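You operate a simulated robot arm through the tools that you are given. There is no shell and no other tool. Be economical: measure what you need, move in short steps, check, and stop when the job is done.

The job below is to be done with a simulated robot arm. You get a single attempt, and the scene is never put back.

TASK
Shut the rings drawer. Fetch the mesh basket labelled "24" from the tooling bench top and set it on the top shelf of the grey shelving. Put the bag on the gauging bench top away on the packing bench top. Open the right tank door. Do these in any order. Set down upright: mesh basket, bag.
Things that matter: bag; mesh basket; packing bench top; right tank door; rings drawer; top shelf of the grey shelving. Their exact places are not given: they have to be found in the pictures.

The check looks at the end state, three seconds after you hand in, the way a careful person would. Anything else that was tipped, shoved, dropped, spilled or broken makes it a failure.

THE ROBOT
A 7-joint arm with a two-finger parallel gripper on a trunk, on a base that drives. Base frame: it is fixed to the floor where the robot stands at the start and does not move with it; the origin is under the middle of the robot, x ahead of it, y to its left, z up. Readings come in m, rad, newtons and seconds.
With the tool pointing down near the work surface it reaches from about 0.24 to 0.7 m from the robot's upright axis, wherever it stands. Its first joint turns from -2.897 to 2.897 rad. Places, roughly: bag [-5.75, -7, 0.75]; mesh basket [-5.25, -0.25, 1]; packing bench top [-7.6, -7.3, 0.7]; right tank door [-6.3, -4.1, 0.4]; rings drawer [0.4, 0.2, 0.8]; top shelf of the grey shelving [-1.4, 1.1, 1.6]. Payload 3.43 kg.
The tool frame sits at the grasp point between the pads (the TCP): z along the fingers, y along the line on which they close. The tips reach 0.03 m beyond it. The gripper opens to 0.094 m. The fingers are 0.028 m wide and 0.01 m thick; the gripper's body (0.05 by 0.096 m) begins 0.055 m behind the TCP.
Orientation is told as [roll, pitch, yaw] about the base's x, y, z axes, in that order, counted from this pose: with the fingers straight down and closing along the base's y, the tool's x points along the base's -x, its y along +y and its z along -z.

THE INTERFACE
- The arm moves only by the tool apply_moves. Its argument "plan" is a list of rows, each an object (a shift or turn left out is 0, a gripper value left out holds the last) with "travel": the shift along the base's x, y, z in units of 30 mm (1.0 is 30 mm), a list of three; "rot": the turn, a rotation vector about the base's x, y, z in units of 4 degrees (1.0 is 4 degrees), a list of three. In form: [{"travel": [tx, ty, tz], "rot": [rx, ry, rz]}, ...]. A call has 1 to 12 rows; each row shifts and turns the commanded pose from where the row before left it. "hand" is the gripper command, from -1 (shut) to 1 (fully open), values between in proportion, set as the call begins (left out, the last holds). A call with a number of a shift or a turn outside -1 to 1 is refused whole. Rows are played at 5 a second. More than 0.05 m and 0.15 rad between two rows, or a gripper value outside its range, and nothing of the call is played. Where a pose cannot be reached the arm comes as near as it can. A force on the tool above 40 N (or 10 N above the force at the start of the call, whichever is more), or a blocked arm, ends the call early, and 0.2 s more pass. Each finger travels about 0.108 m/s and halts on what it meets, pressing with about 34 N; the grip force reading is that of the motor and also rises with nothing between the fingers. The clock runs only during rows and for 0.2 s after the last one: add rows that do not move to give the fingers time. The reply holds the time, the measured pose of the TCP, the force on the tool along the base axes, the opening and the grip force, in the units named above and with some noise, with the torque about the TCP (base axes, N m) and any sound that the robot's microphone picked up.
- Cameras (640 x 400 px; columns grow to the right, rows downward): "scene" is now at [0.3329, 0.2899, 1.1428]; the picture's right is [-0.00, -0.17, -0.99], its down [-0.36, -0.92, 0.16] and it looks along [-0.93, 0.36, -0.06] (base axes); focal length 214 px, centre (320, 200). "wrist" rides on the gripper at [0.076, 0.014, -0.103] in the tool frame; the picture's right is [-0.18, 0.98, 0.00], its down [-0.75, -0.14, -0.64] and it looks along [-0.63, -0.12, 0.77] (tool axes); focal length 243 px, centre (320, 200).
- snapshot(camera): a new picture of that camera. No time passes.
- lift_body(by): slides the trunk up (or, below 0, down) by that many m; the arm and the scene camera ride with it, the base frame stays. It gives what a move gives, with no picture.
- roll_base(legs): drives the robot by 1 to 6 legs, each [ahead, left, turn to the left] in m, m and rad, along the robot's own axes; the way and the turn of a leg run together, so that a leg with both is an arc; at most 1.5 m and 3.142 rad a leg. The arm and the cameras ride along, it lands a little off, and it stops where it bumps. It gives what a move gives.
- pan_tilt(pan, tilt): turns the head with the scene camera to pan (to the left, within 1.396 rad either way) and tilt (down, from -0.506 to 1.204), counted from straight ahead of the robot. It gives what a move gives.
- pixel_to_xyz(camera, pixels): there is no depth. For up to 12 entries [column, row, z] of the newest picture of that camera ("zoom" is the newest enlarged one), the place [x, y] in the base frame at which the ray of that pixel passes the height z, good to about 0.002 m, but the place of the scene camera against the robot may be out by one fixed shift of up to 0.018 m in any direction. No time passes.
- zoom(camera, box): a new picture of the part [left, top, right, bottom] of that camera's present view, enlarged. No time passes.
- close_job(): hands the job in; it is judged then, once.

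Go step by step. Measure first, check grasps and placings, and put right what went wrong. The budget is 110 turns and 90 pictures, counting those below and the enlarged ones. Unless the task says otherwise, let go and move clear before handing in, and close with one line.

The tools are called after "Call:" as name(argument=value, ...) on one line, values as JSON. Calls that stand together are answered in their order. apply_moves: Moves the arm, as the interface text tells. Its arguments: {"type":"object","properties":{"plan":{"type":"array"},"hand":{"type":"number"}},"required":["plan"]} The other tools are called the same way: lift_body (by) slides the trunk up or down; roll_base (legs) drives the base; pan_tilt (pan, tilt) turns the head that bears the scene camera; snapshot (camera) takes a picture; pixel_to_xyz (camera, pixels) gives the place at which the rays of pixels pass given heights; zoom (camera, box) takes an enlarged picture of a part of a camera's view; close_job () hands the job in.

At the start:

```text
clock: 0.0
tcp_pos: [0.3286, 0.2254, 1.0141]
ee_rot: [0.0, 0.0, -0.001]
ft_force: [0.3, -1.0, -0.8]
torque: [-0.01, 0.0, 0.01]
width: 0.0938
gripper_force: 0.2
trunk travel left (down, up): [-0.25, 0.34]
robot x, y, heading: [0.0013, 0.0009, -0.002]
head pan, tilt: [1.4, 1.201]
```

scene: 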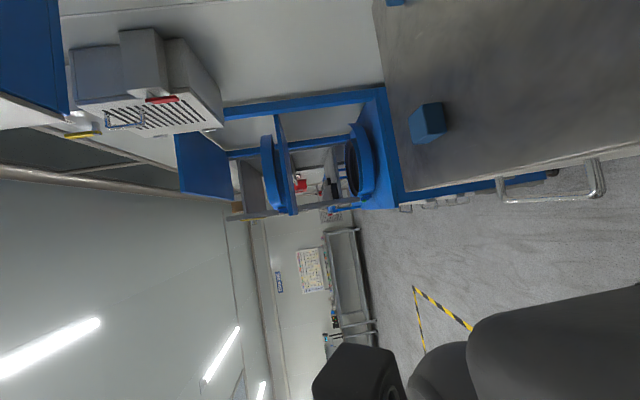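
wrist: 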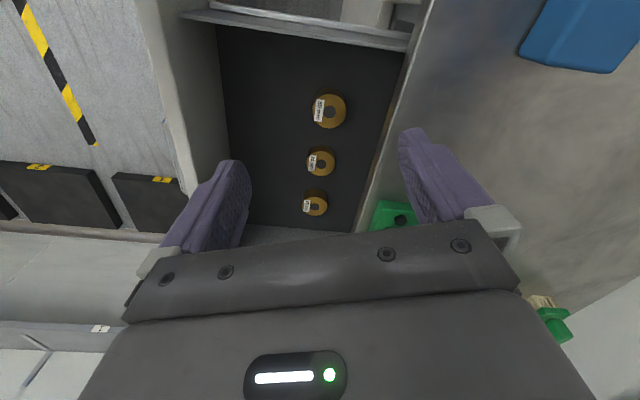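

The wrist view shows an open drawer with three rings, with the drawer front at the top, toward the robot. I'll level the head to get a straight look.

Call:
pan_tilt(pan=0, tilt=0.7)

Call:
snapshot(camera="scene")

Call:
pixel_to_xyz(camera="wrist", pixels=[[215, 15, 0.85], [405, 40, 0.85], [215, 15, 0.8], [405, 40, 0.8], [365, 230, 0.8], [320, 110, 0.75], [235, 220, 0.75]])

```text
clock: 1.5
tcp_pos: [0.3293, 0.2257, 1.0142]
ee_rot: [0.0, -0.001, -0.001]
ft_force: [-0.4, 0.0, -0.7]
torque: [0.02, -0.02, 0.0]
width: 0.0937
gripper_force: 0.0
trunk travel left (down, up): [-0.25, 0.34]
robot x, y, heading: [-0.0029, -0.0013, 0.003]
head pan, tilt: [0.0, 0.7]
```

```text
87 pictures are left
```

scene: 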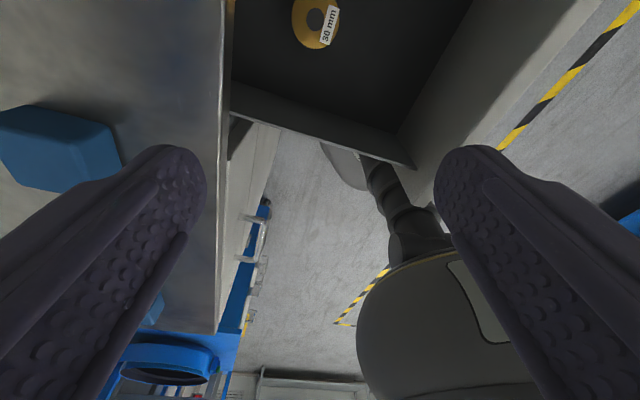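

```text
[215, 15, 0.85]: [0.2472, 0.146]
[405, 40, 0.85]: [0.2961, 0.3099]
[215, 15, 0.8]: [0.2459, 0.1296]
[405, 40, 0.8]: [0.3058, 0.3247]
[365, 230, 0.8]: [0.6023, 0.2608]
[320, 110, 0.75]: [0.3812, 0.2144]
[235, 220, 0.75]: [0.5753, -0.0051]
```

The head's "straight ahead" turns out to be straight down, so it seems to ride with the tool. I'll check that with the head tilted the other way.

Call:
pan_tilt(pan=0, tilt=-0.5)

Call:
snapshot(camera="scene")

Call:
pixel_to_xyz(camera="scene", pixels=[[320, 200, 0.8], [320, 200, 0.0], [100, 200, 0.8], [320, 350, 0.8]])

```text
clock: 2.9
tcp_pos: [0.3289, 0.2246, 1.014]
ee_rot: [0.0, 0.0, 0.0]
ft_force: [-0.5, -0.4, -0.3]
torque: [-0.04, 0.0, 0.0]
width: 0.094
gripper_force: 0.1
trunk travel left (down, up): [-0.25, 0.34]
robot x, y, heading: [0.0018, 0.0006, 0.001]
head pan, tilt: [0.0, -0.499]
```

```text
86 pictures are left
```

scene: 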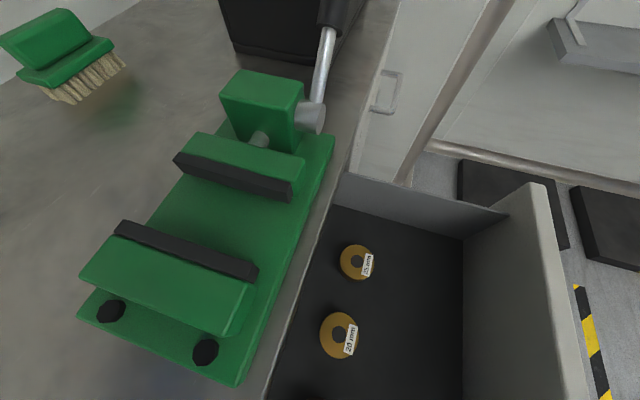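

```text
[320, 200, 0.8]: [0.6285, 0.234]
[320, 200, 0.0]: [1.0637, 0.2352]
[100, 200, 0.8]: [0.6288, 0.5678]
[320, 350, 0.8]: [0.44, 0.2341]
```

Now I can see the drawer slides along y. Its white front panel is at the right (540,185 to 590,400), and the bench with the vise is at +y. I'll measure the panel from both cameras to get its height.

Call:
pixel_to_xyz(camera="scene", pixels=[[540, 185, 0.85], [540, 185, 0.8], [540, 185, 0.75], [590, 395, 0.8], [590, 395, 0.85], [357, 262, 0.7], [338, 335, 0.7], [357, 262, 0.75], [338, 335, 0.75], [335, 180, 0.8]])

Call:
pixel_to_xyz(camera="wrist", pixels=[[321, 162, 0.7], [316, 205, 0.7], [321, 162, 0.75], [316, 205, 0.75], [193, 190, 0.85], [193, 190, 0.8], [193, 190, 0.75], [135, 2, 0.8], [178, 12, 0.8], [165, 225, 0.8]])

Call:
zoom(camera="wrist", box=[80, 0, 440, 240])

```text
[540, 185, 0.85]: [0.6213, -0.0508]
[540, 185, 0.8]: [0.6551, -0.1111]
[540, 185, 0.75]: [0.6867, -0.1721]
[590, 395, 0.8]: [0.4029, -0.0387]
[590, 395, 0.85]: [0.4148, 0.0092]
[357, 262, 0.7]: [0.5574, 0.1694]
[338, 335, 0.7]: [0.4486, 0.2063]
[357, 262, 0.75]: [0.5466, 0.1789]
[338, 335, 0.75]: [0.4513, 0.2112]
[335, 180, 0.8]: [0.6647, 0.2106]
```

```text
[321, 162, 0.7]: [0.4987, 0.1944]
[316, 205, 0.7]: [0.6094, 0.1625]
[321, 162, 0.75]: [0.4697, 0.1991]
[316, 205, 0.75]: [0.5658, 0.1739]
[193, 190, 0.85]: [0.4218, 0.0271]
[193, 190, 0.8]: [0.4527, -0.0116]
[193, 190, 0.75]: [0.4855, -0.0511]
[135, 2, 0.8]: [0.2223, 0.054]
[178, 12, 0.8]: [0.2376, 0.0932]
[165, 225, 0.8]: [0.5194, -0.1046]
```

```text
1.67 times, centred on (260, 120) of wrist
```

zoom: 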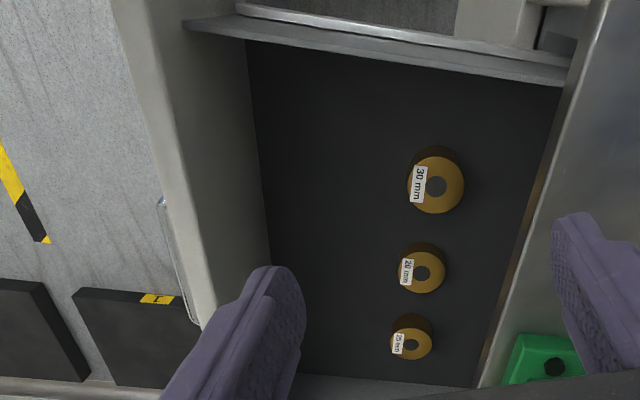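

The drawer edges don't run parallel to x, so the bench is yawed. I'll measure directions from the bench edge and the panel.

Call:
pixel_to_xyz(camera="scene", pixels=[[395, 10, 0.9], [268, 390, 0.9], [340, 172, 0.85], [505, 213, 0.85], [540, 185, 0.9], [592, 395, 0.9], [505, 213, 0.9], [545, 395, 0.9], [335, 175, 0.9]])

Call:
pixel_to_xyz(camera="wrist", pixels=[[426, 20, 0.9], [365, 230, 0.9], [183, 11, 0.9], [400, 48, 0.9], [148, 2, 0.9], [193, 185, 0.9], [172, 112, 0.8], [190, 190, 0.8], [168, 112, 0.85]])

```text
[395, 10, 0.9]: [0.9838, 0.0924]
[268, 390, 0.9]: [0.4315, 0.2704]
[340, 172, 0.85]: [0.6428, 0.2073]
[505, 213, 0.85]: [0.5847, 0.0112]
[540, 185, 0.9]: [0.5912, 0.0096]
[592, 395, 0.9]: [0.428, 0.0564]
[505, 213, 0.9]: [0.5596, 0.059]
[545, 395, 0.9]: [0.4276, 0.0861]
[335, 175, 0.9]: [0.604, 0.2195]
```

```text
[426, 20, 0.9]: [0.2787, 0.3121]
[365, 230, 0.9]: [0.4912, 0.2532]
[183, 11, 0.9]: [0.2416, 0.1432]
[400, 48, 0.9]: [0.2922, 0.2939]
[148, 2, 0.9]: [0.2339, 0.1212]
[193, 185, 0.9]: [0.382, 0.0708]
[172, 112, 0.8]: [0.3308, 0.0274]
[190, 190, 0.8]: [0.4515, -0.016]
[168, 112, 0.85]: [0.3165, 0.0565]
```

The bench edge sits at z≈0.9 with a yaw of about −16.5°. The panel's outer top edge is about 0.2 m out from the bench, running (0.23,0.12) to (0.59,0.01). I'll shut the fingers, move outside the panel and tilt the tool toward it.

Call:
apply_moves(hand=-1, plan=[{"travel": [0.16, -0.91, 0], "rot": [0, 0, -0.825]}, {"travel": [0.16, -0.91, 0], "rot": [0, 0, -0.825]}, {"travel": [0.16, -0.91, 0], "rot": [0, 0, -0.825]}, {"travel": [0.16, -0.91, 0], "rot": [0, 0, -0.825]}, {"travel": [0.16, -0.91, 0], "rot": [0, 0, -0.825]}, {"travel": [0.16, -0.91, 0]}, {"travel": [0.16, -0.91, 0]}, {"travel": [0.16, -0.91, 0]}, {"travel": [0.16, -0.91, 0]}, {"travel": [0.16, -0.91, 0]}])

Call:
apply_moves(plan=[{"rot": [0.9, -0.266, 0]}, {"rot": [0.9, -0.266, 0]}, {"rot": [0.9, -0.266, 0]}, {"rot": [0.9, -0.266, 0]}, {"rot": [0.9, -0.266, 0]}, {"rot": [0.9, -0.266, 0]}, {"rot": [0.9, -0.266, 0]}, {"rot": [0.9, -0.266, 0]}, {"rot": [0.9, -0.266, 0]}, {"rot": [0.9, -0.266, 0]}, {"rot": [0.9, -0.266, 0]}, {"rot": [0.9, -0.266, 0]}])

Call:
snapshot(camera="wrist")

Call:
snapshot(camera="scene")

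```text
clock: 5.1
tcp_pos: [0.3738, -0.0481, 1.0157]
ee_rot: [0.0, 0.0, -0.287]
ft_force: [0.7, -0.3, 0.0]
torque: [0.02, 0.01, -0.01]
width: 0.0
gripper_force: 32.8
trunk travel left (down, up): [-0.25, 0.34]
robot x, y, heading: [-0.0048, -0.0005, -0.001]
head pan, tilt: [0.0, -0.499]
```

```text
clock: 7.7
tcp_pos: [0.3762, -0.0479, 1.0145]
ee_rot: [0.788, 0.002, -0.289]
ft_force: [-0.5, 0.0, 0.0]
torque: [-0.02, 0.01, 0.0]
width: 0.0
gripper_force: 33.3
trunk travel left (down, up): [-0.25, 0.34]
robot x, y, heading: [0.0017, 0.0005, 0.004]
head pan, tilt: [0.0, -0.499]
```

```text
84 pictures are left
```

wrist: 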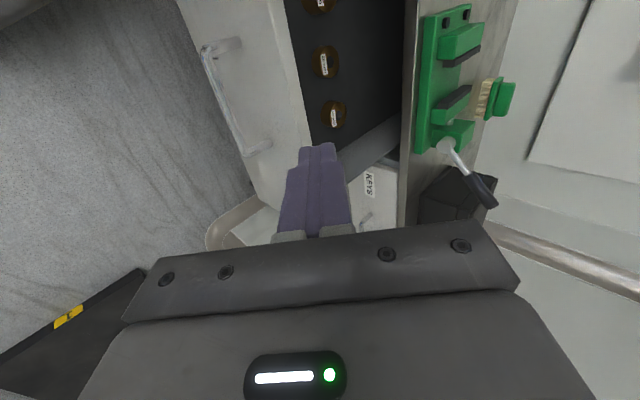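

```text
83 pictures are left
```

scene: 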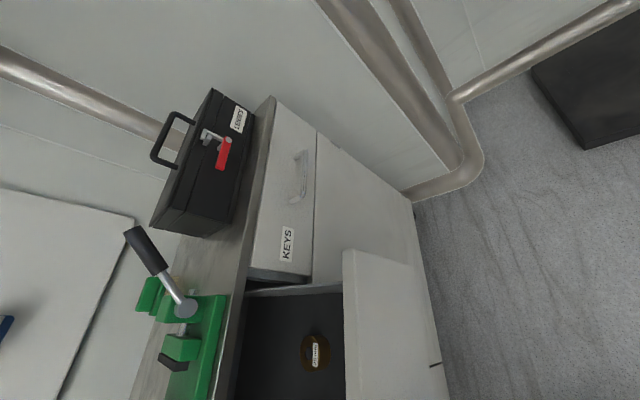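

The scene camera does ride on the gripper. The tool is tilted properly and the panel and handle are visible at wrist (205,45)–(260,150). I'll go down and push inward.

Call:
apply_moves(plan=[{"travel": [0, 0, -0.97]}, {"travel": [0, 0, -0.97]}, {"travel": [0, 0, -0.97]}, {"travel": [0, 0, -0.97]}, {"travel": [0, 0, -0.97]}, {"travel": [0, 0, -0.97]}])

Call:
apply_moves(plan=[{"travel": [0.228, 0.767, 0]}, {"travel": [0.228, 0.767, 0]}, {"travel": [0.228, 0.767, 0]}, {"travel": [0.228, 0.767, 0]}, {"travel": [0.228, 0.767, 0]}, {"travel": [0.228, 0.767, 0]}, {"travel": [0.228, 0.767, 0]}, {"travel": [0.228, 0.767, 0]}])

Call:
snapshot(camera="wrist")

```text
clock: 9.1
tcp_pos: [0.3758, -0.048, 0.8377]
ee_rot: [0.786, 0.001, -0.289]
ft_force: [0.8, -1.1, -0.2]
torque: [0.02, -0.01, -0.02]
width: 0.0
gripper_force: 32.8
trunk travel left (down, up): [-0.25, 0.34]
robot x, y, heading: [0.0001, 0.0018, -0.0]
head pan, tilt: [0.0, -0.499]
```

```text
clock: 10.9
tcp_pos: [0.4319, 0.1376, 0.8407]
ee_rot: [0.786, 0.001, -0.285]
ft_force: [6.1, -0.5, 16.8]
torque: [0.18, -0.39, -0.07]
width: 0.0
gripper_force: 33.4
trunk travel left (down, up): [-0.25, 0.34]
robot x, y, heading: [0.0012, 0.0019, -0.0]
head pan, tilt: [0.0, -0.499]
```

```text
82 pictures are left
```

wrist: 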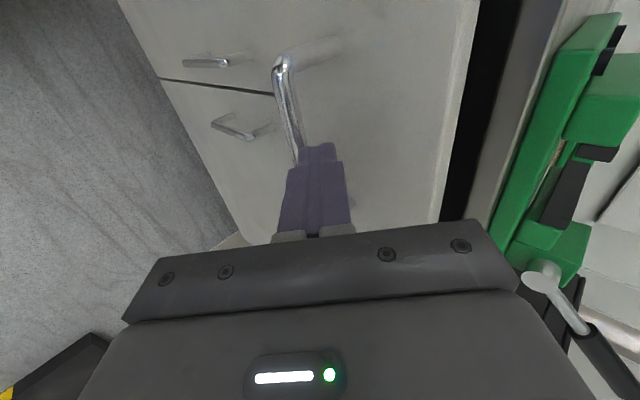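

The drawer is nearly shut, with a dark gap left at columns 450–540. I'll keep pushing in short rows.

Call:
apply_moves(plan=[{"travel": [0.142, 0.48, -0.05]}, {"travel": [0.142, 0.48, -0.05]}, {"travel": [0.142, 0.48, -0.05]}, {"travel": [0.142, 0.48, -0.05]}])

Call:
snapshot(camera="wrist")

```text
clock: 11.5
tcp_pos: [0.4402, 0.1615, 0.8394]
ee_rot: [0.79, -0.005, -0.286]
ft_force: [0.7, 1.4, 14.5]
torque: [0.22, -0.16, -0.01]
width: 0.0002
gripper_force: 33.2
trunk travel left (down, up): [-0.25, 0.34]
robot x, y, heading: [-0.0007, 0.0013, 0.003]
head pan, tilt: [0.0, -0.499]
stopped in row 2: the force on the tool passed its limit at 43 N (the readings are from after the stop); the commanded pose is now the measured one
```

```text
81 pictures are left
```

wrist: 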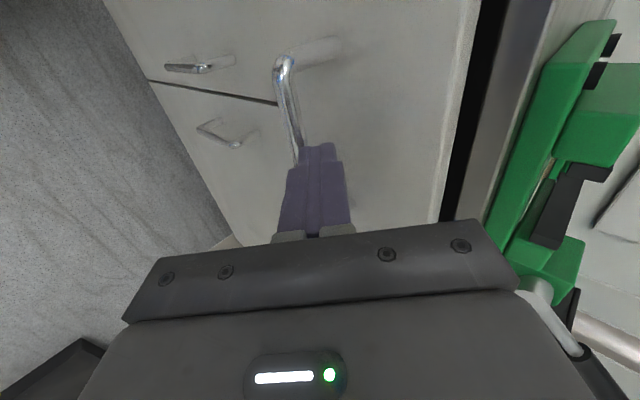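

The push stopped at 43 N. I'll back off and look to see whether the drawer is fully shut.

Call:
apply_moves(plan=[{"travel": [-0.2, -0.7, 0]}, {"travel": [-0.228, -0.767, 0.3]}, {"travel": [-0.228, -0.767, 0.5]}, {"travel": [-0.228, -0.767, 1]}, {"travel": [-0.228, -0.767, 1]}, {"travel": [0, -0.5, 1]}])

Call:
snapshot(camera="wrist")

Call:
snapshot(camera="scene")

```text
clock: 12.9
tcp_pos: [0.4054, 0.0339, 0.9522]
ee_rot: [0.789, -0.003, -0.289]
ft_force: [-0.2, -0.2, -0.6]
torque: [-0.01, 0.0, 0.02]
width: 0.0002
gripper_force: 33.0
trunk travel left (down, up): [-0.25, 0.34]
robot x, y, heading: [-0.0018, 0.0013, -0.002]
head pan, tilt: [0.0, -0.499]
```

```text
80 pictures are left
```

wrist: 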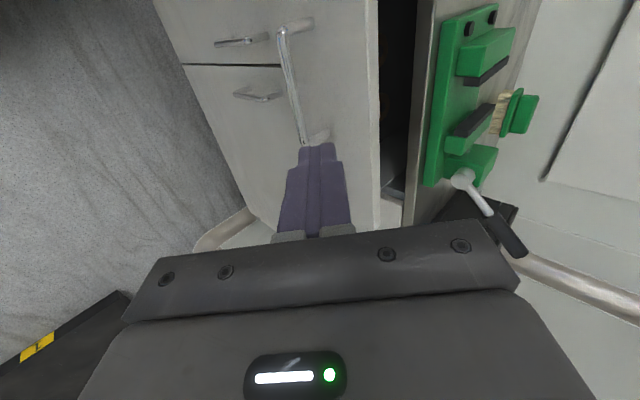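

```text
79 pictures are left
```

scene: 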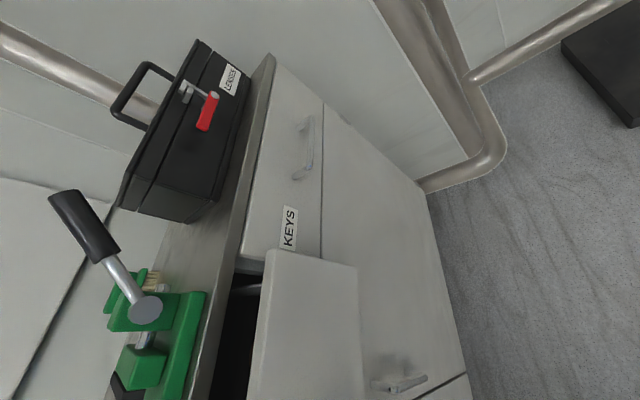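

The drawer is still about 5 cm open. I'll go back and push more slowly.

Call:
apply_moves(plan=[{"travel": [0, 0.5, -1]}, {"travel": [0.228, 0.767, -1]}, {"travel": [0.228, 0.767, -1]}, {"travel": [0.228, 0.767, -0.75]}, {"travel": [0.228, 0.767, 0]}, {"travel": [0.1, 0.35, 0]}, {"travel": [0.05, 0.18, 0]}])

Call:
apply_moves(plan=[{"travel": [0.06, 0.2, 0]}, {"travel": [0.06, 0.2, 0]}, {"travel": [0.06, 0.2, 0]}, {"travel": [0.06, 0.2, 0]}, {"travel": [0.06, 0.2, 0]}, {"travel": [0.06, 0.2, 0]}])

Call:
snapshot(camera="wrist")

```text
clock: 14.5
tcp_pos: [0.4392, 0.1547, 0.8397]
ee_rot: [0.788, -0.005, -0.287]
ft_force: [0.3, 0.8, -0.6]
torque: [-0.02, -0.01, 0.01]
width: 0.0003
gripper_force: 33.6
trunk travel left (down, up): [-0.25, 0.34]
robot x, y, heading: [0.0009, -0.0016, 0.003]
head pan, tilt: [0.0, -0.499]
```

```text
clock: 15.9
tcp_pos: [0.45, 0.191, 0.8399]
ee_rot: [0.788, -0.003, -0.288]
ft_force: [-1.0, -0.3, 0.6]
torque: [0.03, -0.02, 0.01]
width: 0.0002
gripper_force: 32.4
trunk travel left (down, up): [-0.25, 0.34]
robot x, y, heading: [0.0016, 0.0, -0.001]
head pan, tilt: [0.0, -0.499]
```

```text
78 pictures are left
```

wrist: 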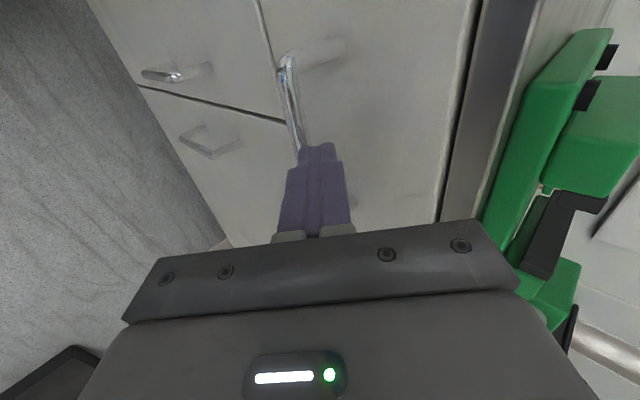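

The gap has closed and the panel looks flush. One more small push should confirm it.

Call:
apply_moves(plan=[{"travel": [0.06, 0.2, 0]}, {"travel": [0.06, 0.2, 0]}, {"travel": [0.06, 0.2, 0]}])

Call:
apply_moves(plan=[{"travel": [-0.2, -0.7, 0]}, {"travel": [-0.228, -0.767, 0.3]}, {"travel": [-0.228, -0.767, 0.5]}, {"travel": [-0.228, -0.767, 1]}, {"travel": [-0.228, -0.767, 1]}, {"travel": [0, -0.5, 1]}])

Call:
snapshot(camera="wrist")

Call:
snapshot(camera="scene")

```text
clock: 16.7
tcp_pos: [0.4548, 0.2089, 0.8382]
ee_rot: [0.789, -0.004, -0.288]
ft_force: [-0.1, -0.6, 0.5]
torque: [0.0, -0.04, 0.0]
width: 0.0003
gripper_force: 33.3
trunk travel left (down, up): [-0.25, 0.34]
robot x, y, heading: [-0.0003, 0.0004, 0.004]
head pan, tilt: [0.0, -0.499]
```

```text
clock: 18.1
tcp_pos: [0.4222, 0.0796, 0.9542]
ee_rot: [0.788, -0.003, -0.288]
ft_force: [0.2, 0.4, -0.5]
torque: [0.0, 0.0, 0.0]
width: 0.0
gripper_force: 33.1
trunk travel left (down, up): [-0.25, 0.34]
robot x, y, heading: [-0.0007, 0.0036, -0.004]
head pan, tilt: [0.0, -0.499]
```

```text
77 pictures are left
```

wrist: 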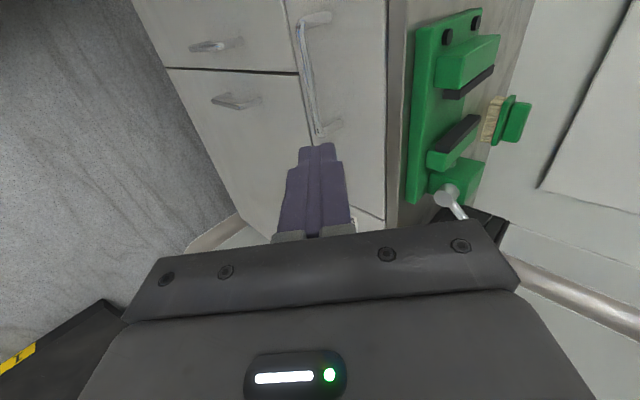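

```text
76 pictures are left
```

scene: 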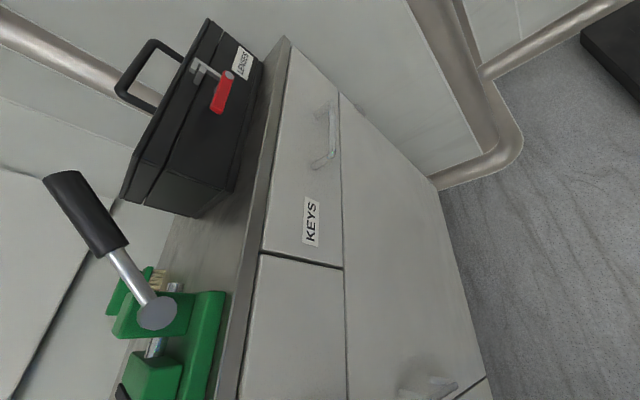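

The drawer is flush with the KEYS drawer beside it, so it's shut. Next I'll undo the tilt, raise the tool and point it level and forward, so the scene camera can look ahead while driving.

Call:
apply_moves(plan=[{"travel": [-0.1, -0.6, 0.6], "rot": [-0.9, 0.266, 0]}, {"travel": [-0.1, -0.6, 0.6], "rot": [-0.9, 0.266, 0]}, {"travel": [-0.1, -0.6, 0.6], "rot": [-0.9, 0.266, 0]}, {"travel": [-0.1, -0.6, 0.6], "rot": [-0.9, 0.266, 0]}, {"travel": [-0.1, -0.6, 0.6], "rot": [-0.9, 0.266, 0]}, {"travel": [-0.1, -0.6, 0.6], "rot": [-0.9, 0.266, 0]}, {"travel": [-0.1, -0.3, 0.6], "rot": [-0.9, 0.266, 0]}, {"travel": [0, 0, 0.6], "rot": [-0.9, 0.266, 0]}, {"travel": [0, 0, 0.6], "rot": [-0.9, 0.266, 0]}, {"travel": [0, 0, 0.6], "rot": [-0.9, 0.266, 0]}, {"rot": [-0.9, 0.266, 0]}, {"rot": [-0.9, 0.266, 0]}])

Call:
apply_moves(plan=[{"rot": [0, 0, 1]}, {"rot": [0, 0, 1]}, {"rot": [0, 0, 1]}, {"rot": [0, 0, 1]}, {"rot": [0, -1, 0]}, {"rot": [0, -1, 0]}, {"rot": [0, -1, 0]}, {"rot": [0, -1, 0]}, {"rot": [0, -1, 0]}, {"rot": [0, -1, 0]}, {"rot": [0, -1, 0]}, {"rot": [0, -1, 0]}])

Call:
apply_moves(plan=[{"travel": [0.3, 0.2, 0], "rot": [0, -1, 0]}, {"travel": [0.3, 0.2, 0], "rot": [0, -1, 0]}, {"travel": [0.3, 0.2, 0], "rot": [0, -1, 0]}, {"travel": [0.3, 0.2, 0], "rot": [0, -1, 0]}, {"rot": [0, -1, 0]}, {"rot": [0, -1, 0]}, {"rot": [0, -1, 0]}, {"rot": [0, -1, 0]}, {"rot": [0, -1, 0]}, {"rot": [0, -1, 0]}, {"rot": [0, -1, 0]}, {"rot": [0, -1, 0]}])

Call:
pan_tilt(pan=1.39, tilt=0.1)

Call:
snapshot(camera="scene")

```text
clock: 20.7
tcp_pos: [0.4013, -0.036, 1.1337]
ee_rot: [0.003, -0.003, -0.286]
ft_force: [-0.7, 0.3, 0.1]
torque: [-0.01, -0.01, -0.04]
width: 0.0
gripper_force: 32.9
trunk travel left (down, up): [-0.25, 0.34]
robot x, y, heading: [-0.0014, 0.0016, 0.001]
head pan, tilt: [0.0, -0.499]
```

```text
clock: 23.3
tcp_pos: [0.402, -0.0373, 1.1354]
ee_rot: [0.008, -0.561, -0.01]
ft_force: [-1.0, 0.5, -0.2]
torque: [-0.02, -0.01, -0.02]
width: 0.0
gripper_force: 33.0
trunk travel left (down, up): [-0.25, 0.34]
robot x, y, heading: [0.001, -0.0018, 0.003]
head pan, tilt: [0.0, -0.499]
```

```text
clock: 25.9
tcp_pos: [0.4977, -0.0162, 1.1377]
ee_rot: [0.043, -1.401, -0.042]
ft_force: [0.6, 0.7, 0.3]
torque: [0.01, 0.02, 0.01]
width: 0.0
gripper_force: 33.1
out of reach, approached as far as the arm can: row 1, 2, 3, 5, 6, 7, 8, 9, 10
trunk travel left (down, up): [-0.25, 0.34]
robot x, y, heading: [-0.0017, 0.0031, -0.003]
head pan, tilt: [0.0, -0.499]
```

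```text
clock: 27.4
tcp_pos: [0.4974, -0.0168, 1.1381]
ee_rot: [0.04, -1.4, -0.039]
ft_force: [-0.1, 0.1, 0.1]
torque: [-0.01, 0.03, 0.02]
width: 0.0002
gripper_force: 32.5
trunk travel left (down, up): [-0.25, 0.34]
robot x, y, heading: [0.0, 0.0023, 0.001]
head pan, tilt: [1.389, 0.099]
```

```text
75 pictures are left
```

scene: 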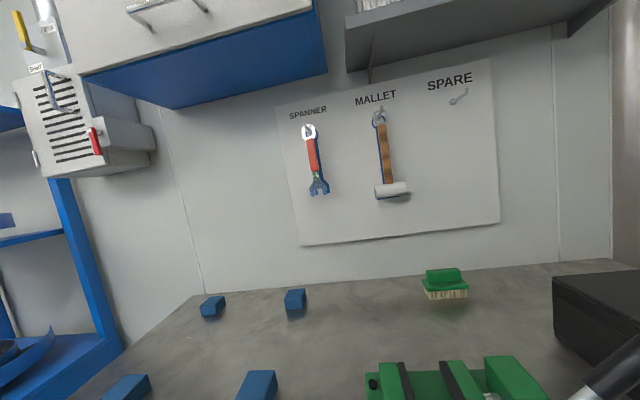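

Looking around works. I'll check the right side before turning.

Call:
pan_tilt(pan=-1.39, tilt=0.25)

Call:
snapshot(camera="scene")

```text
clock: 29.9
tcp_pos: [0.4979, -0.0182, 1.1371]
ee_rot: [0.041, -1.398, -0.039]
ft_force: [0.8, -0.5, -0.1]
torque: [-0.05, 0.02, 0.05]
width: 0.0
gripper_force: 33.0
trunk travel left (down, up): [-0.25, 0.34]
robot x, y, heading: [-0.0004, -0.0025, 0.003]
head pan, tilt: [-1.389, 0.25]
```

```text
74 pictures are left
```

scene: 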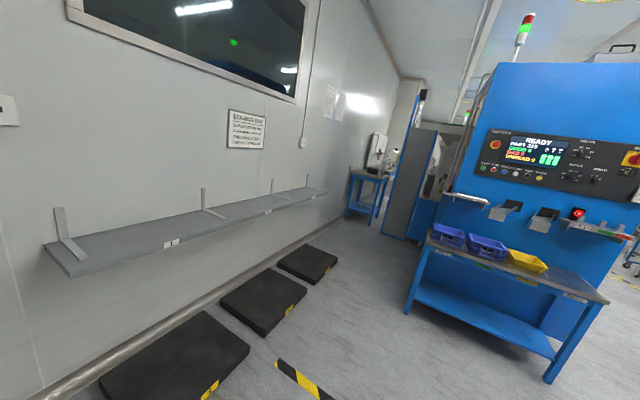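

The floor to the right is clear. I'll back up a little, turn right to face -x and look.

Call:
roll_base(legs=[[-0.4, 0, 0], [0, 0, -1.571], [0, 0, -1.2]])

Call:
pan_tilt(pan=0.0, tilt=0.15)

Call:
snapshot(camera="scene")

```text
clock: 39.3
tcp_pos: [-0.8793, -0.1598, 1.1373]
ee_rot: [0.04, -1.399, -2.818]
ft_force: [0.4, -0.2, -0.4]
torque: [-0.04, -0.01, -0.01]
width: 0.0
gripper_force: 32.9
trunk travel left (down, up): [-0.25, 0.34]
robot x, y, heading: [-0.4106, -0.0009, -2.783]
head pan, tilt: [-1.389, 0.25]
```

```text
clock: 40.8
tcp_pos: [-0.8793, -0.1598, 1.1396]
ee_rot: [0.041, -1.4, -2.82]
ft_force: [-0.3, -0.7, -0.7]
torque: [0.01, 0.01, 0.03]
width: 0.0
gripper_force: 33.2
trunk travel left (down, up): [-0.25, 0.34]
robot x, y, heading: [-0.4079, -0.0037, -2.776]
head pan, tilt: [0.0, 0.15]
```

```text
73 pictures are left
```

scene: 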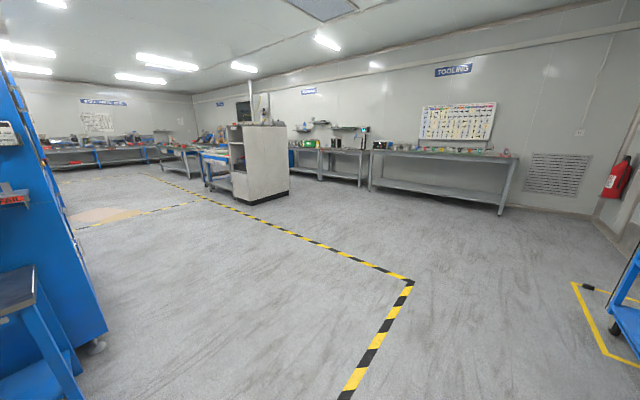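

This is a large room. The TOOLING bench is at columns 370–520. I'll look right for the shelving and zoom on the bench.

Call:
zoom(camera="scene", box=[360, 120, 540, 230])

Call:
pan_tilt(pan=-1.1, tilt=0.05)

Call:
snapshot(camera="scene")

```text
3.56 times, centred on (450, 175) of scene
```

zoom: 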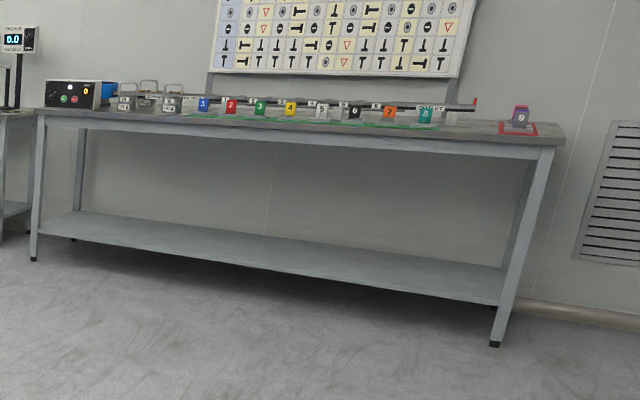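

```text
clock: 42.1
tcp_pos: [-0.8791, -0.1596, 1.1376]
ee_rot: [0.04, -1.399, -2.82]
ft_force: [0.1, -0.1, 0.7]
torque: [0.01, 0.02, 0.01]
width: 0.0
gripper_force: 33.1
trunk travel left (down, up): [-0.25, 0.34]
robot x, y, heading: [-0.4084, -0.0009, -2.783]
head pan, tilt: [-1.1, 0.051]
```

```text
71 pictures are left
```

scene: 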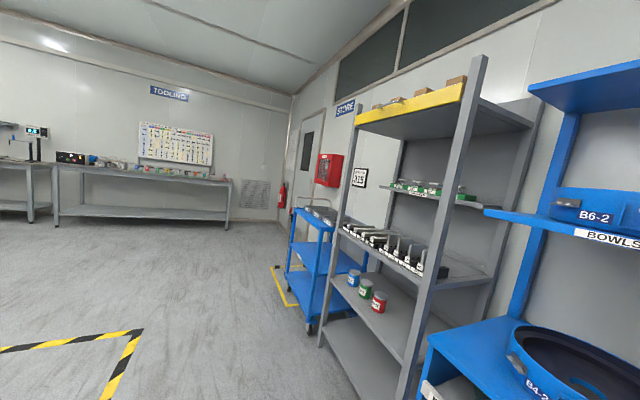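

The grey shelving is at the right, with the yellow-fronted top shelf. The baskets are at the left end of the tooling bench. I'll measure the floor positions of the bench, cart and shelving legs.

Call:
pixel_to_xyz(camera="scene", pixels=[[60, 231, 0], [228, 238, 0], [322, 346, 0], [310, 333, 0], [135, 332, 0], [75, 167, 1.0], [408, 108, 1.6], [360, 126, 1.6], [466, 95, 1.6], [33, 221, 0]])

Call:
zoom(camera="scene", box=[320, 20, 560, 260])

```text
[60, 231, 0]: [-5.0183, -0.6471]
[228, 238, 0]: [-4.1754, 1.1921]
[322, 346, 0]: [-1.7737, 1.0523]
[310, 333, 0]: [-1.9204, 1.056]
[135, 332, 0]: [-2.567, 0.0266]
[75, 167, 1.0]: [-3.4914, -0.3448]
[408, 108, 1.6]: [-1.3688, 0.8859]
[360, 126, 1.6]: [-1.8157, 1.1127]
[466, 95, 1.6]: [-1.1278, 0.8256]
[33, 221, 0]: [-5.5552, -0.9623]
```

```text
1.67 times, centred on (440, 140) of scene
```

zoom: 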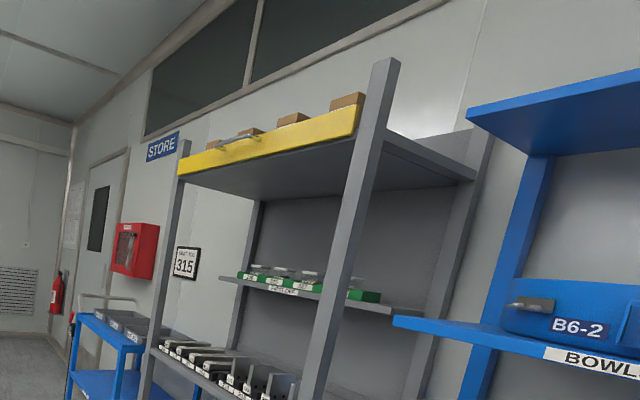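

The room is yawed about −16.5°, and the tooling bench front is roughly 4.3 m away. I'll turn to face it square and drive up to its left end.

Call:
roll_base(legs=[[0, 0, -0.647], [1.5, 0.8, 0], [1.2, 0.8, 0]])

Call:
pan_tilt(pan=0.0, tilt=0.25)

Call:
snapshot(camera="scene")

```text
refused: leg 2 is longer than a leg can be; nothing moved
```

```text
clock: 43.5
tcp_pos: [-0.8792, -0.1601, 1.1381]
ee_rot: [0.041, -1.399, -2.819]
ft_force: [0.2, 0.0, 0.2]
torque: [0.0, 0.0, 0.0]
width: 0.0
gripper_force: 33.0
trunk travel left (down, up): [-0.25, 0.34]
robot x, y, heading: [-0.4062, 0.0016, -2.782]
head pan, tilt: [0.0, 0.25]
```

```text
69 pictures are left
```

scene: 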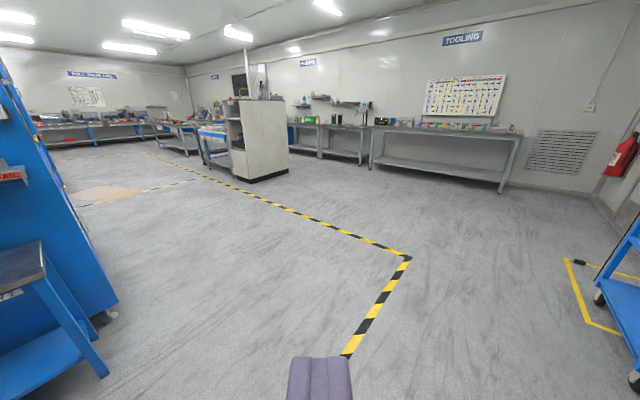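

Refused because a leg was too long. I'll split it into shorter legs and, from this picture, note the cabinet base at (250,183)/(290,173).

Call:
roll_base(legs=[[0, 0, -0.647], [1.2, 0.75, 0], [1.2, 0.75, 0]])

Call:
snapshot(camera="scene")

```text
clock: 58.9
tcp_pos: [-3.6097, -0.5908, 1.1381]
ee_rot: [0.04, -1.399, 2.824]
ft_force: [-0.5, 0.3, -0.3]
torque: [-0.02, 0.0, 0.04]
width: 0.0001
gripper_force: 33.4
trunk travel left (down, up): [-0.25, 0.34]
robot x, y, heading: [-3.1351, -0.7445, 2.859]
head pan, tilt: [0.0, 0.25]
```

```text
68 pictures are left
```

scene: 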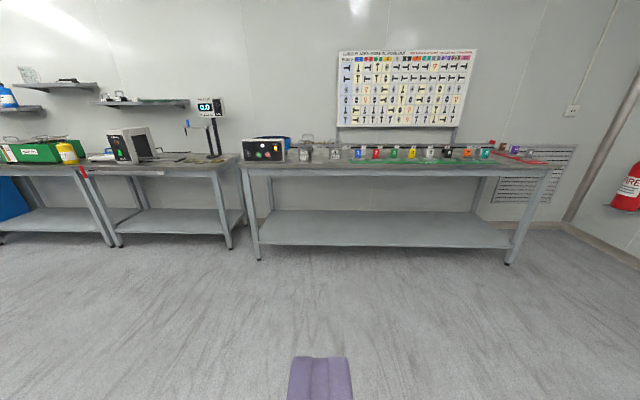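

Call:
pixel_to_xyz(camera="scene", pixels=[[259, 260, 0], [507, 264, 0], [305, 163, 0.9], [335, 163, 0.9]])

Call:
zoom(camera="scene", box=[230, 120, 390, 220])

```text
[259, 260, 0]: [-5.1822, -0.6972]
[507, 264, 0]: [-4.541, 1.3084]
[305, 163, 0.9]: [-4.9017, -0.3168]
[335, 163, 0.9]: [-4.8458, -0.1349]
```

```text
4.00 times, centred on (310, 170) of scene
```

zoom: 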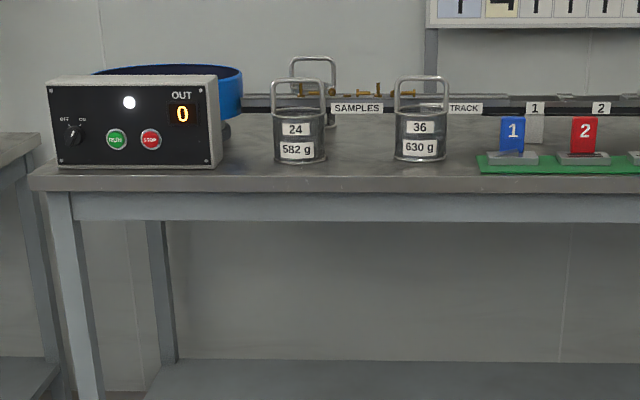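

Basket "24" is at zoom (300,135), with a bail handle on top. It stands near the bench's front edge, between the OUT box and basket 36. I'll work out the bench height and basket position from this view.

Call:
pixel_to_xyz(camera="zoom", pixels=[[100, 189, 0.9], [100, 189, 0.85], [100, 189, 0.8], [600, 191, 0.85], [300, 162, 0.9], [300, 162, 0.85], [300, 162, 0.8], [299, 79, 1.05], [299, 79, 1.0], [420, 160, 0.85], [215, 167, 0.85]])

```text
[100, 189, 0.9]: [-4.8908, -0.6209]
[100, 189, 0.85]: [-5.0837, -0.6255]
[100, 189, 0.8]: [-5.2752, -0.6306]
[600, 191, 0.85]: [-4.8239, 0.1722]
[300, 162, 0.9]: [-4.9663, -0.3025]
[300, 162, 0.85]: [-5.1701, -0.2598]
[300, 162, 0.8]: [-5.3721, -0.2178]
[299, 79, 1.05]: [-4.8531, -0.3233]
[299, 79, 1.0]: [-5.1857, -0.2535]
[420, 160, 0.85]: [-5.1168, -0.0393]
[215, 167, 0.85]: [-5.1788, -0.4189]
```

Bench top is about z 0.84 with its front edge around 1.9 m ahead. I'll drive 1.25 m closer and look again.

Call:
roll_base(legs=[[1.25, 0.12, 0]])

Call:
pan_tilt(pan=0.0, tilt=0.35)

Call:
snapshot(camera="scene")

Call:
pixel_to_xyz(camera="scene", pixels=[[320, 200, 0.85], [320, 200, 1.0]])

```text
clock: 65.3
tcp_pos: [-4.8554, -0.3522, 1.1371]
ee_rot: [0.04, -1.4, 2.821]
ft_force: [0.2, 0.9, -0.3]
torque: [0.01, -0.01, 0.01]
width: 0.0
gripper_force: 33.2
trunk travel left (down, up): [-0.25, 0.34]
robot x, y, heading: [-4.3841, -0.5066, 2.861]
head pan, tilt: [0.0, 0.25]
```

```text
clock: 65.9
tcp_pos: [-4.8552, -0.3515, 1.1368]
ee_rot: [0.04, -1.4, 2.82]
ft_force: [-0.4, -0.4, 0.2]
torque: [0.02, -0.01, 0.03]
width: 0.0
gripper_force: 33.4
trunk travel left (down, up): [-0.25, 0.34]
robot x, y, heading: [-4.3843, -0.5047, 2.853]
head pan, tilt: [0.0, 0.351]
```

```text
66 pictures are left
```

scene: 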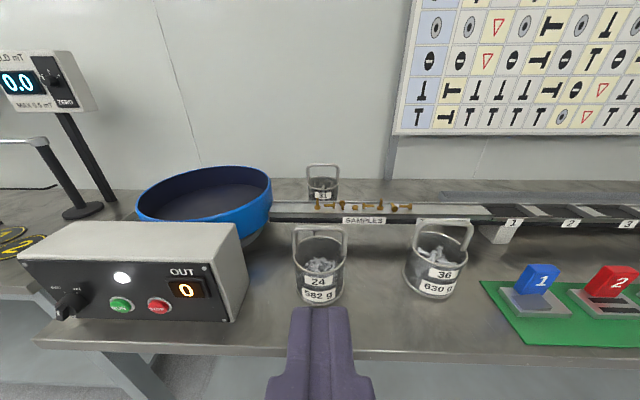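

```text
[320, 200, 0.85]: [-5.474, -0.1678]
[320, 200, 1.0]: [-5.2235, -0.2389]
```

The basket is clear, with the handle bar at (293–343, 227) and bottom at (322,303), and it holds loose parts. I'll triangulate using the wrist camera.

Call:
snapshot(camera="wrist")

Call:
pixel_to_xyz(camera="scene", pixels=[[320, 356, 0.85], [320, 356, 0.9], [322, 303, 0.85], [322, 303, 0.9], [293, 228, 1.0], [293, 228, 1.05], [343, 228, 1.0], [343, 228, 1.05], [322, 262, 0.95], [235, 310, 0.87], [440, 299, 0.87]])

```text
65 pictures are left
```

wrist: 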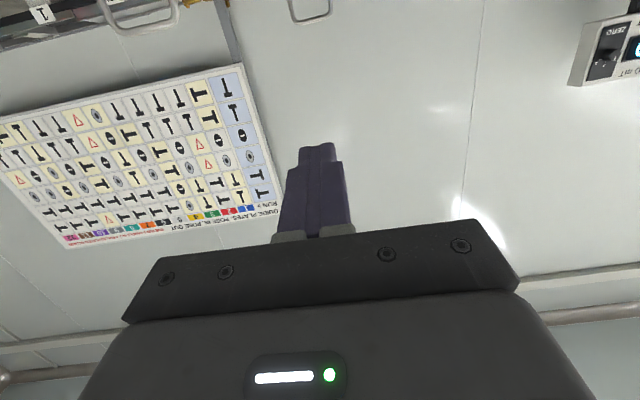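

```text
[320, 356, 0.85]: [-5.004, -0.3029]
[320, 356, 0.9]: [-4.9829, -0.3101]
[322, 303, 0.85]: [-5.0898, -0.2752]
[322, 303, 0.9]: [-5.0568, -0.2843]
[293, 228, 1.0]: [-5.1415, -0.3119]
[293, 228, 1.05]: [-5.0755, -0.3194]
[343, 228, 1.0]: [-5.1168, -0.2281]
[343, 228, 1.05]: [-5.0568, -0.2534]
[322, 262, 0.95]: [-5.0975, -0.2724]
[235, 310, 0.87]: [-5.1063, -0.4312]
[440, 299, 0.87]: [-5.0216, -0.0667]
```

Bench top is z≈0.845 with its edge at u≈4.715. The basket centre is near (-5.137,-0.263), with the handle bar at z≈1.0. Before picking a grasp, I'll raise the trunk and test whether the arm reaches about 1.75 m with the tool pointing down.

Call:
lift_body(by=0.34)

Call:
apply_moves(plan=[{"travel": [0, 0, 1], "rot": [0.29, 0.957, 0]}, {"travel": [0, 0, 1], "rot": [0.29, 0.957, 0]}, {"travel": [0, 0, 1], "rot": [0.29, 0.957, 0]}, {"travel": [0, 0, 1], "rot": [0.29, 0.957, 0]}, {"travel": [0, 0, 1], "rot": [0.29, 0.957, 0]}, {"travel": [0, 0, 1], "rot": [0.29, 0.957, 0]}, {"travel": [0, 0, 1], "rot": [0.29, 0.957, 0]}, {"travel": [0, 0, 1], "rot": [0.29, 0.957, 0]}, {"travel": [0, 0, 1], "rot": [0.29, 0.957, 0]}, {"travel": [0, 0, 1], "rot": [0.29, 0.957, 0]}])

```text
clock: 69.3
tcp_pos: [-4.8544, -0.3523, 1.4783]
ee_rot: [0.039, -1.399, 2.821]
ft_force: [-0.5, -1.0, 1.2]
torque: [0.01, 0.01, 0.01]
width: 0.0
gripper_force: 33.2
trunk travel left (down, up): [-0.59, 0.0]
robot x, y, heading: [-4.3837, -0.5073, 2.857]
head pan, tilt: [0.0, 0.351]
```

```text
clock: 71.5
tcp_pos: [-4.8636, -0.3498, 1.7763]
ee_rot: [-3.137, -1.044, -0.287]
ft_force: [1.0, 0.0, -0.8]
torque: [0.01, 0.01, 0.0]
width: 0.0
gripper_force: 33.3
out of reach, approached as far as the arm can: row 1, 2
trunk travel left (down, up): [-0.59, 0.0]
robot x, y, heading: [-4.3866, -0.5011, 2.857]
head pan, tilt: [0.0, 0.351]
```

I pitched the wrong way. I'll pitch down instead, holding that height, to see how far it reaches.

Call:
apply_moves(plan=[{"rot": [-0.287, -0.957, 0]}, {"rot": [-0.287, -0.957, 0]}, {"rot": [-0.287, -0.957, 0]}, {"rot": [-0.287, -0.957, 0]}, {"rot": [-0.287, -0.957, 0]}, {"rot": [-0.287, -0.957, 0]}, {"rot": [-0.287, -0.957, 0]}, {"rot": [-0.287, -0.957, 0]}, {"rot": [-0.287, -0.957, 0]}, {"rot": [-0.287, -0.957, 0]}])

Call:
apply_moves(plan=[{"rot": [-0.287, -0.957, 0]}, {"rot": [-0.287, -0.957, 0]}, {"rot": [-0.287, -0.957, 0]}, {"rot": [-0.287, -0.957, 0]}, {"rot": [-0.287, -0.957, 0]}, {"rot": [-0.287, -0.957, 0]}, {"rot": [-0.287, -0.957, 0]}, {"rot": [-0.287, -0.957, 0]}, {"rot": [-0.287, -0.957, 0]}])

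Call:
apply_moves(plan=[{"rot": [-0.287, -0.957, 0]}, {"rot": [-0.287, -0.957, 0]}, {"rot": [-0.287, -0.957, 0]}, {"rot": [-0.287, -0.957, 0]}, {"rot": [-0.287, -0.957, 0]}, {"rot": [-0.287, -0.957, 0]}, {"rot": [-0.287, -0.957, 0]}, {"rot": [-0.287, -0.957, 0]}, {"rot": [-0.287, -0.957, 0]}, {"rot": [-0.287, -0.957, 0]}, {"rot": [-0.287, -0.957, 0]}])

```text
clock: 73.7
tcp_pos: [-4.8642, -0.349, 1.7764]
ee_rot: [0.028, -1.399, 2.833]
ft_force: [-0.3, 0.7, -0.5]
torque: [0.0, -0.02, 0.03]
width: 0.0002
gripper_force: 32.7
trunk travel left (down, up): [-0.59, 0.0]
robot x, y, heading: [-4.3849, -0.5067, 2.864]
head pan, tilt: [0.0, 0.351]
```

```text
clock: 75.7
tcp_pos: [-4.8647, -0.3495, 1.7761]
ee_rot: [0.015, -0.77, 2.845]
ft_force: [0.1, -0.5, -1.4]
torque: [0.0, -0.01, 0.01]
width: 0.0
gripper_force: 32.7
trunk travel left (down, up): [-0.59, 0.0]
robot x, y, heading: [-4.3815, -0.506, 2.858]
head pan, tilt: [0.0, 0.351]
```

```text
clock: 78.1
tcp_pos: [-4.8653, -0.348, 1.7762]
ee_rot: [0.012, -0.003, 2.847]
ft_force: [-0.2, 0.1, 0.7]
torque: [0.0, -0.02, 0.02]
width: 0.0
gripper_force: 33.0
trunk travel left (down, up): [-0.59, 0.0]
robot x, y, heading: [-4.3801, -0.5092, 2.857]
head pan, tilt: [0.0, 0.351]
```

Tool-down reach at z 1.776 is fine. I'll move 0.22 m closer, yaw the tool 90° so the fingers close across the bar, lower the trunk and open the hand.

Call:
roll_base(legs=[[0.22, 0, 0]])

Call:
apply_moves(hand=1, plan=[{"rot": [0, 0, -1]}, {"rot": [0, 0, -1]}, {"rot": [0, 0, -1]}, {"rot": [0, 0, -1]}, {"rot": [0, 0, -1]}, {"rot": [0, 0, -1]}, {"rot": [0, 0, -1]}, {"rot": [0, 0, -1]}, {"rot": [0, 0, -1]}, {"rot": [0, 0, -1]}, {"rot": [0, 0, -1]}, {"rot": [0, 0, -1]}])

Call:
apply_moves(plan=[{"rot": [0, 0, -1]}, {"rot": [0, 0, -1]}, {"rot": [0, 0, -1]}, {"rot": [0, 0, -1]}, {"rot": [0, 0, -1]}, {"rot": [0, 0, -1]}, {"rot": [0, 0, -1]}, {"rot": [0, 0, -1]}, {"rot": [0, 0, -1]}, {"rot": [0, 0, -1]}, {"rot": [0, 0, -0.3]}])

Call:
lift_body(by=-0.34)

Call:
pan_tilt(pan=0, tilt=0)

Call:
snapshot(camera="scene")

Call:
snapshot(camera="wrist")

```text
clock: 79.7
tcp_pos: [-5.0708, -0.2922, 1.7764]
ee_rot: [0.012, -0.005, 2.852]
ft_force: [-1.2, 0.1, 0.5]
torque: [-0.03, -0.02, 0.03]
width: 0.0002
gripper_force: 32.9
trunk travel left (down, up): [-0.59, 0.0]
robot x, y, heading: [-4.5846, -0.4449, 2.868]
head pan, tilt: [0.0, 0.351]
```

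```text
clock: 82.3
tcp_pos: [-5.0708, -0.2921, 1.7768]
ee_rot: [0.01, -0.005, 2.013]
ft_force: [0.2, -0.6, 0.7]
torque: [-0.01, 0.01, 0.0]
width: 0.0939
gripper_force: 0.1
trunk travel left (down, up): [-0.59, 0.0]
robot x, y, heading: [-4.5877, -0.4465, 2.863]
head pan, tilt: [0.0, 0.351]
```

```text
clock: 84.7
tcp_pos: [-5.0712, -0.2918, 1.7767]
ee_rot: [0.011, -0.007, 1.294]
ft_force: [-0.2, -0.2, -0.4]
torque: [-0.01, 0.02, 0.03]
width: 0.094
gripper_force: 0.1
trunk travel left (down, up): [-0.59, 0.0]
robot x, y, heading: [-4.5899, -0.4474, 2.868]
head pan, tilt: [0.0, 0.351]
```

```text
clock: 88.1
tcp_pos: [-5.0708, -0.2916, 1.4356]
ee_rot: [0.011, -0.005, 1.295]
ft_force: [-0.7, 0.2, -0.2]
torque: [0.01, -0.01, -0.01]
width: 0.0941
gripper_force: 0.1
trunk travel left (down, up): [-0.25, 0.34]
robot x, y, heading: [-4.592, -0.4455, 2.859]
head pan, tilt: [0.0, 0.351]
```

```text
clock: 88.9
tcp_pos: [-5.0701, -0.2916, 1.4355]
ee_rot: [0.012, -0.005, 1.294]
ft_force: [0.1, -0.5, -0.5]
torque: [-0.02, -0.02, -0.01]
width: 0.094
gripper_force: 0.1
trunk travel left (down, up): [-0.25, 0.34]
robot x, y, heading: [-4.585, -0.4507, 2.861]
head pan, tilt: [0.0, 0.0]
```

```text
64 pictures are left
```

scene: 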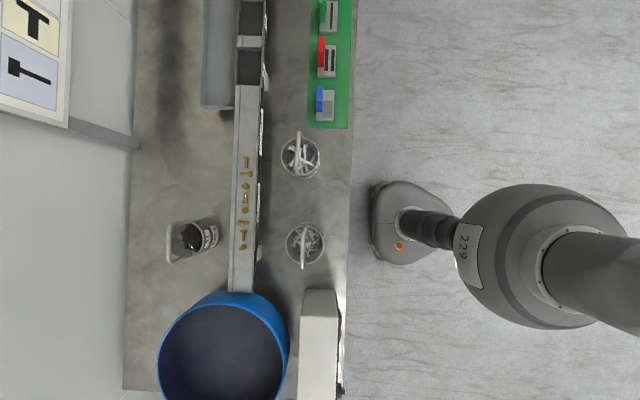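

```text
63 pictures are left
```

wrist: 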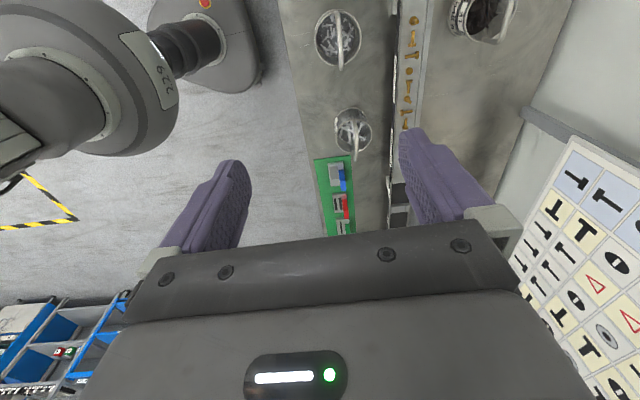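

Both views show basket 24 from above, with its handle bar at scene (304,224–268) and at wrist (338,12–68). I'll triangulate the bar.

Call:
zoom(camera="scene", box=[250, 195, 362, 295])

Call:
zoom(camera="wrist", box=[280, 0, 408, 80])

```text
4.00 times, centred on (306, 245) of scene
```

zoom: 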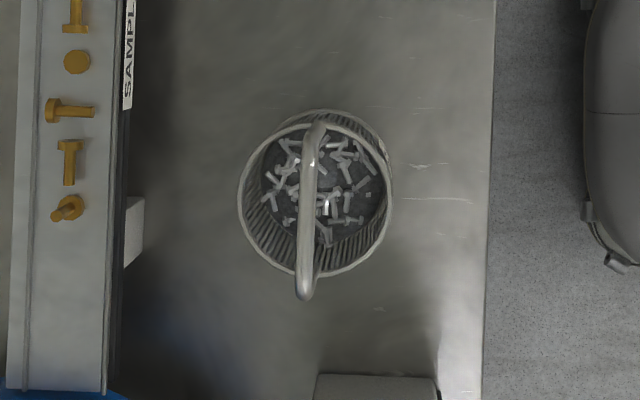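

```text
5.00 times, centred on (344, 40) of wrist
```

zoom: 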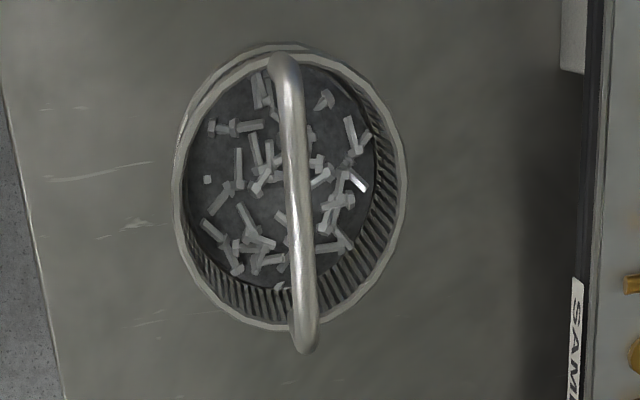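

Call:
pixel_to_xyz(camera="scene", pixels=[[305, 227.5, 1.02], [305, 227.5, 1.0], [305, 227.5, 0.97], [302, 267.5, 1.02], [302, 267.5, 1.0], [302, 267.5, 0.97]])

Call:
pixel_to_xyz(camera="wrist", pixels=[[337, 13, 1.02], [337, 13, 1.0], [337, 13, 0.97], [341, 68, 1.02], [341, 68, 1.0], [341, 68, 0.97]])

```text
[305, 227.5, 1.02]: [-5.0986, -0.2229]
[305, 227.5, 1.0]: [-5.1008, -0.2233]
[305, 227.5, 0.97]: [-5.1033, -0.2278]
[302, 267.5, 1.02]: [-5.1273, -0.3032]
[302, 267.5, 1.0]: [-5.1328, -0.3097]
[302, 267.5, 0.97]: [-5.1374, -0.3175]
```

```text
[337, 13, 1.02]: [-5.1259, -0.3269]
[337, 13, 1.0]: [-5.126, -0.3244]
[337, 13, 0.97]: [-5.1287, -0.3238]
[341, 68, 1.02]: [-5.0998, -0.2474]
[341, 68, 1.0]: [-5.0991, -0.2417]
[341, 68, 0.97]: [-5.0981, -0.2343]
```

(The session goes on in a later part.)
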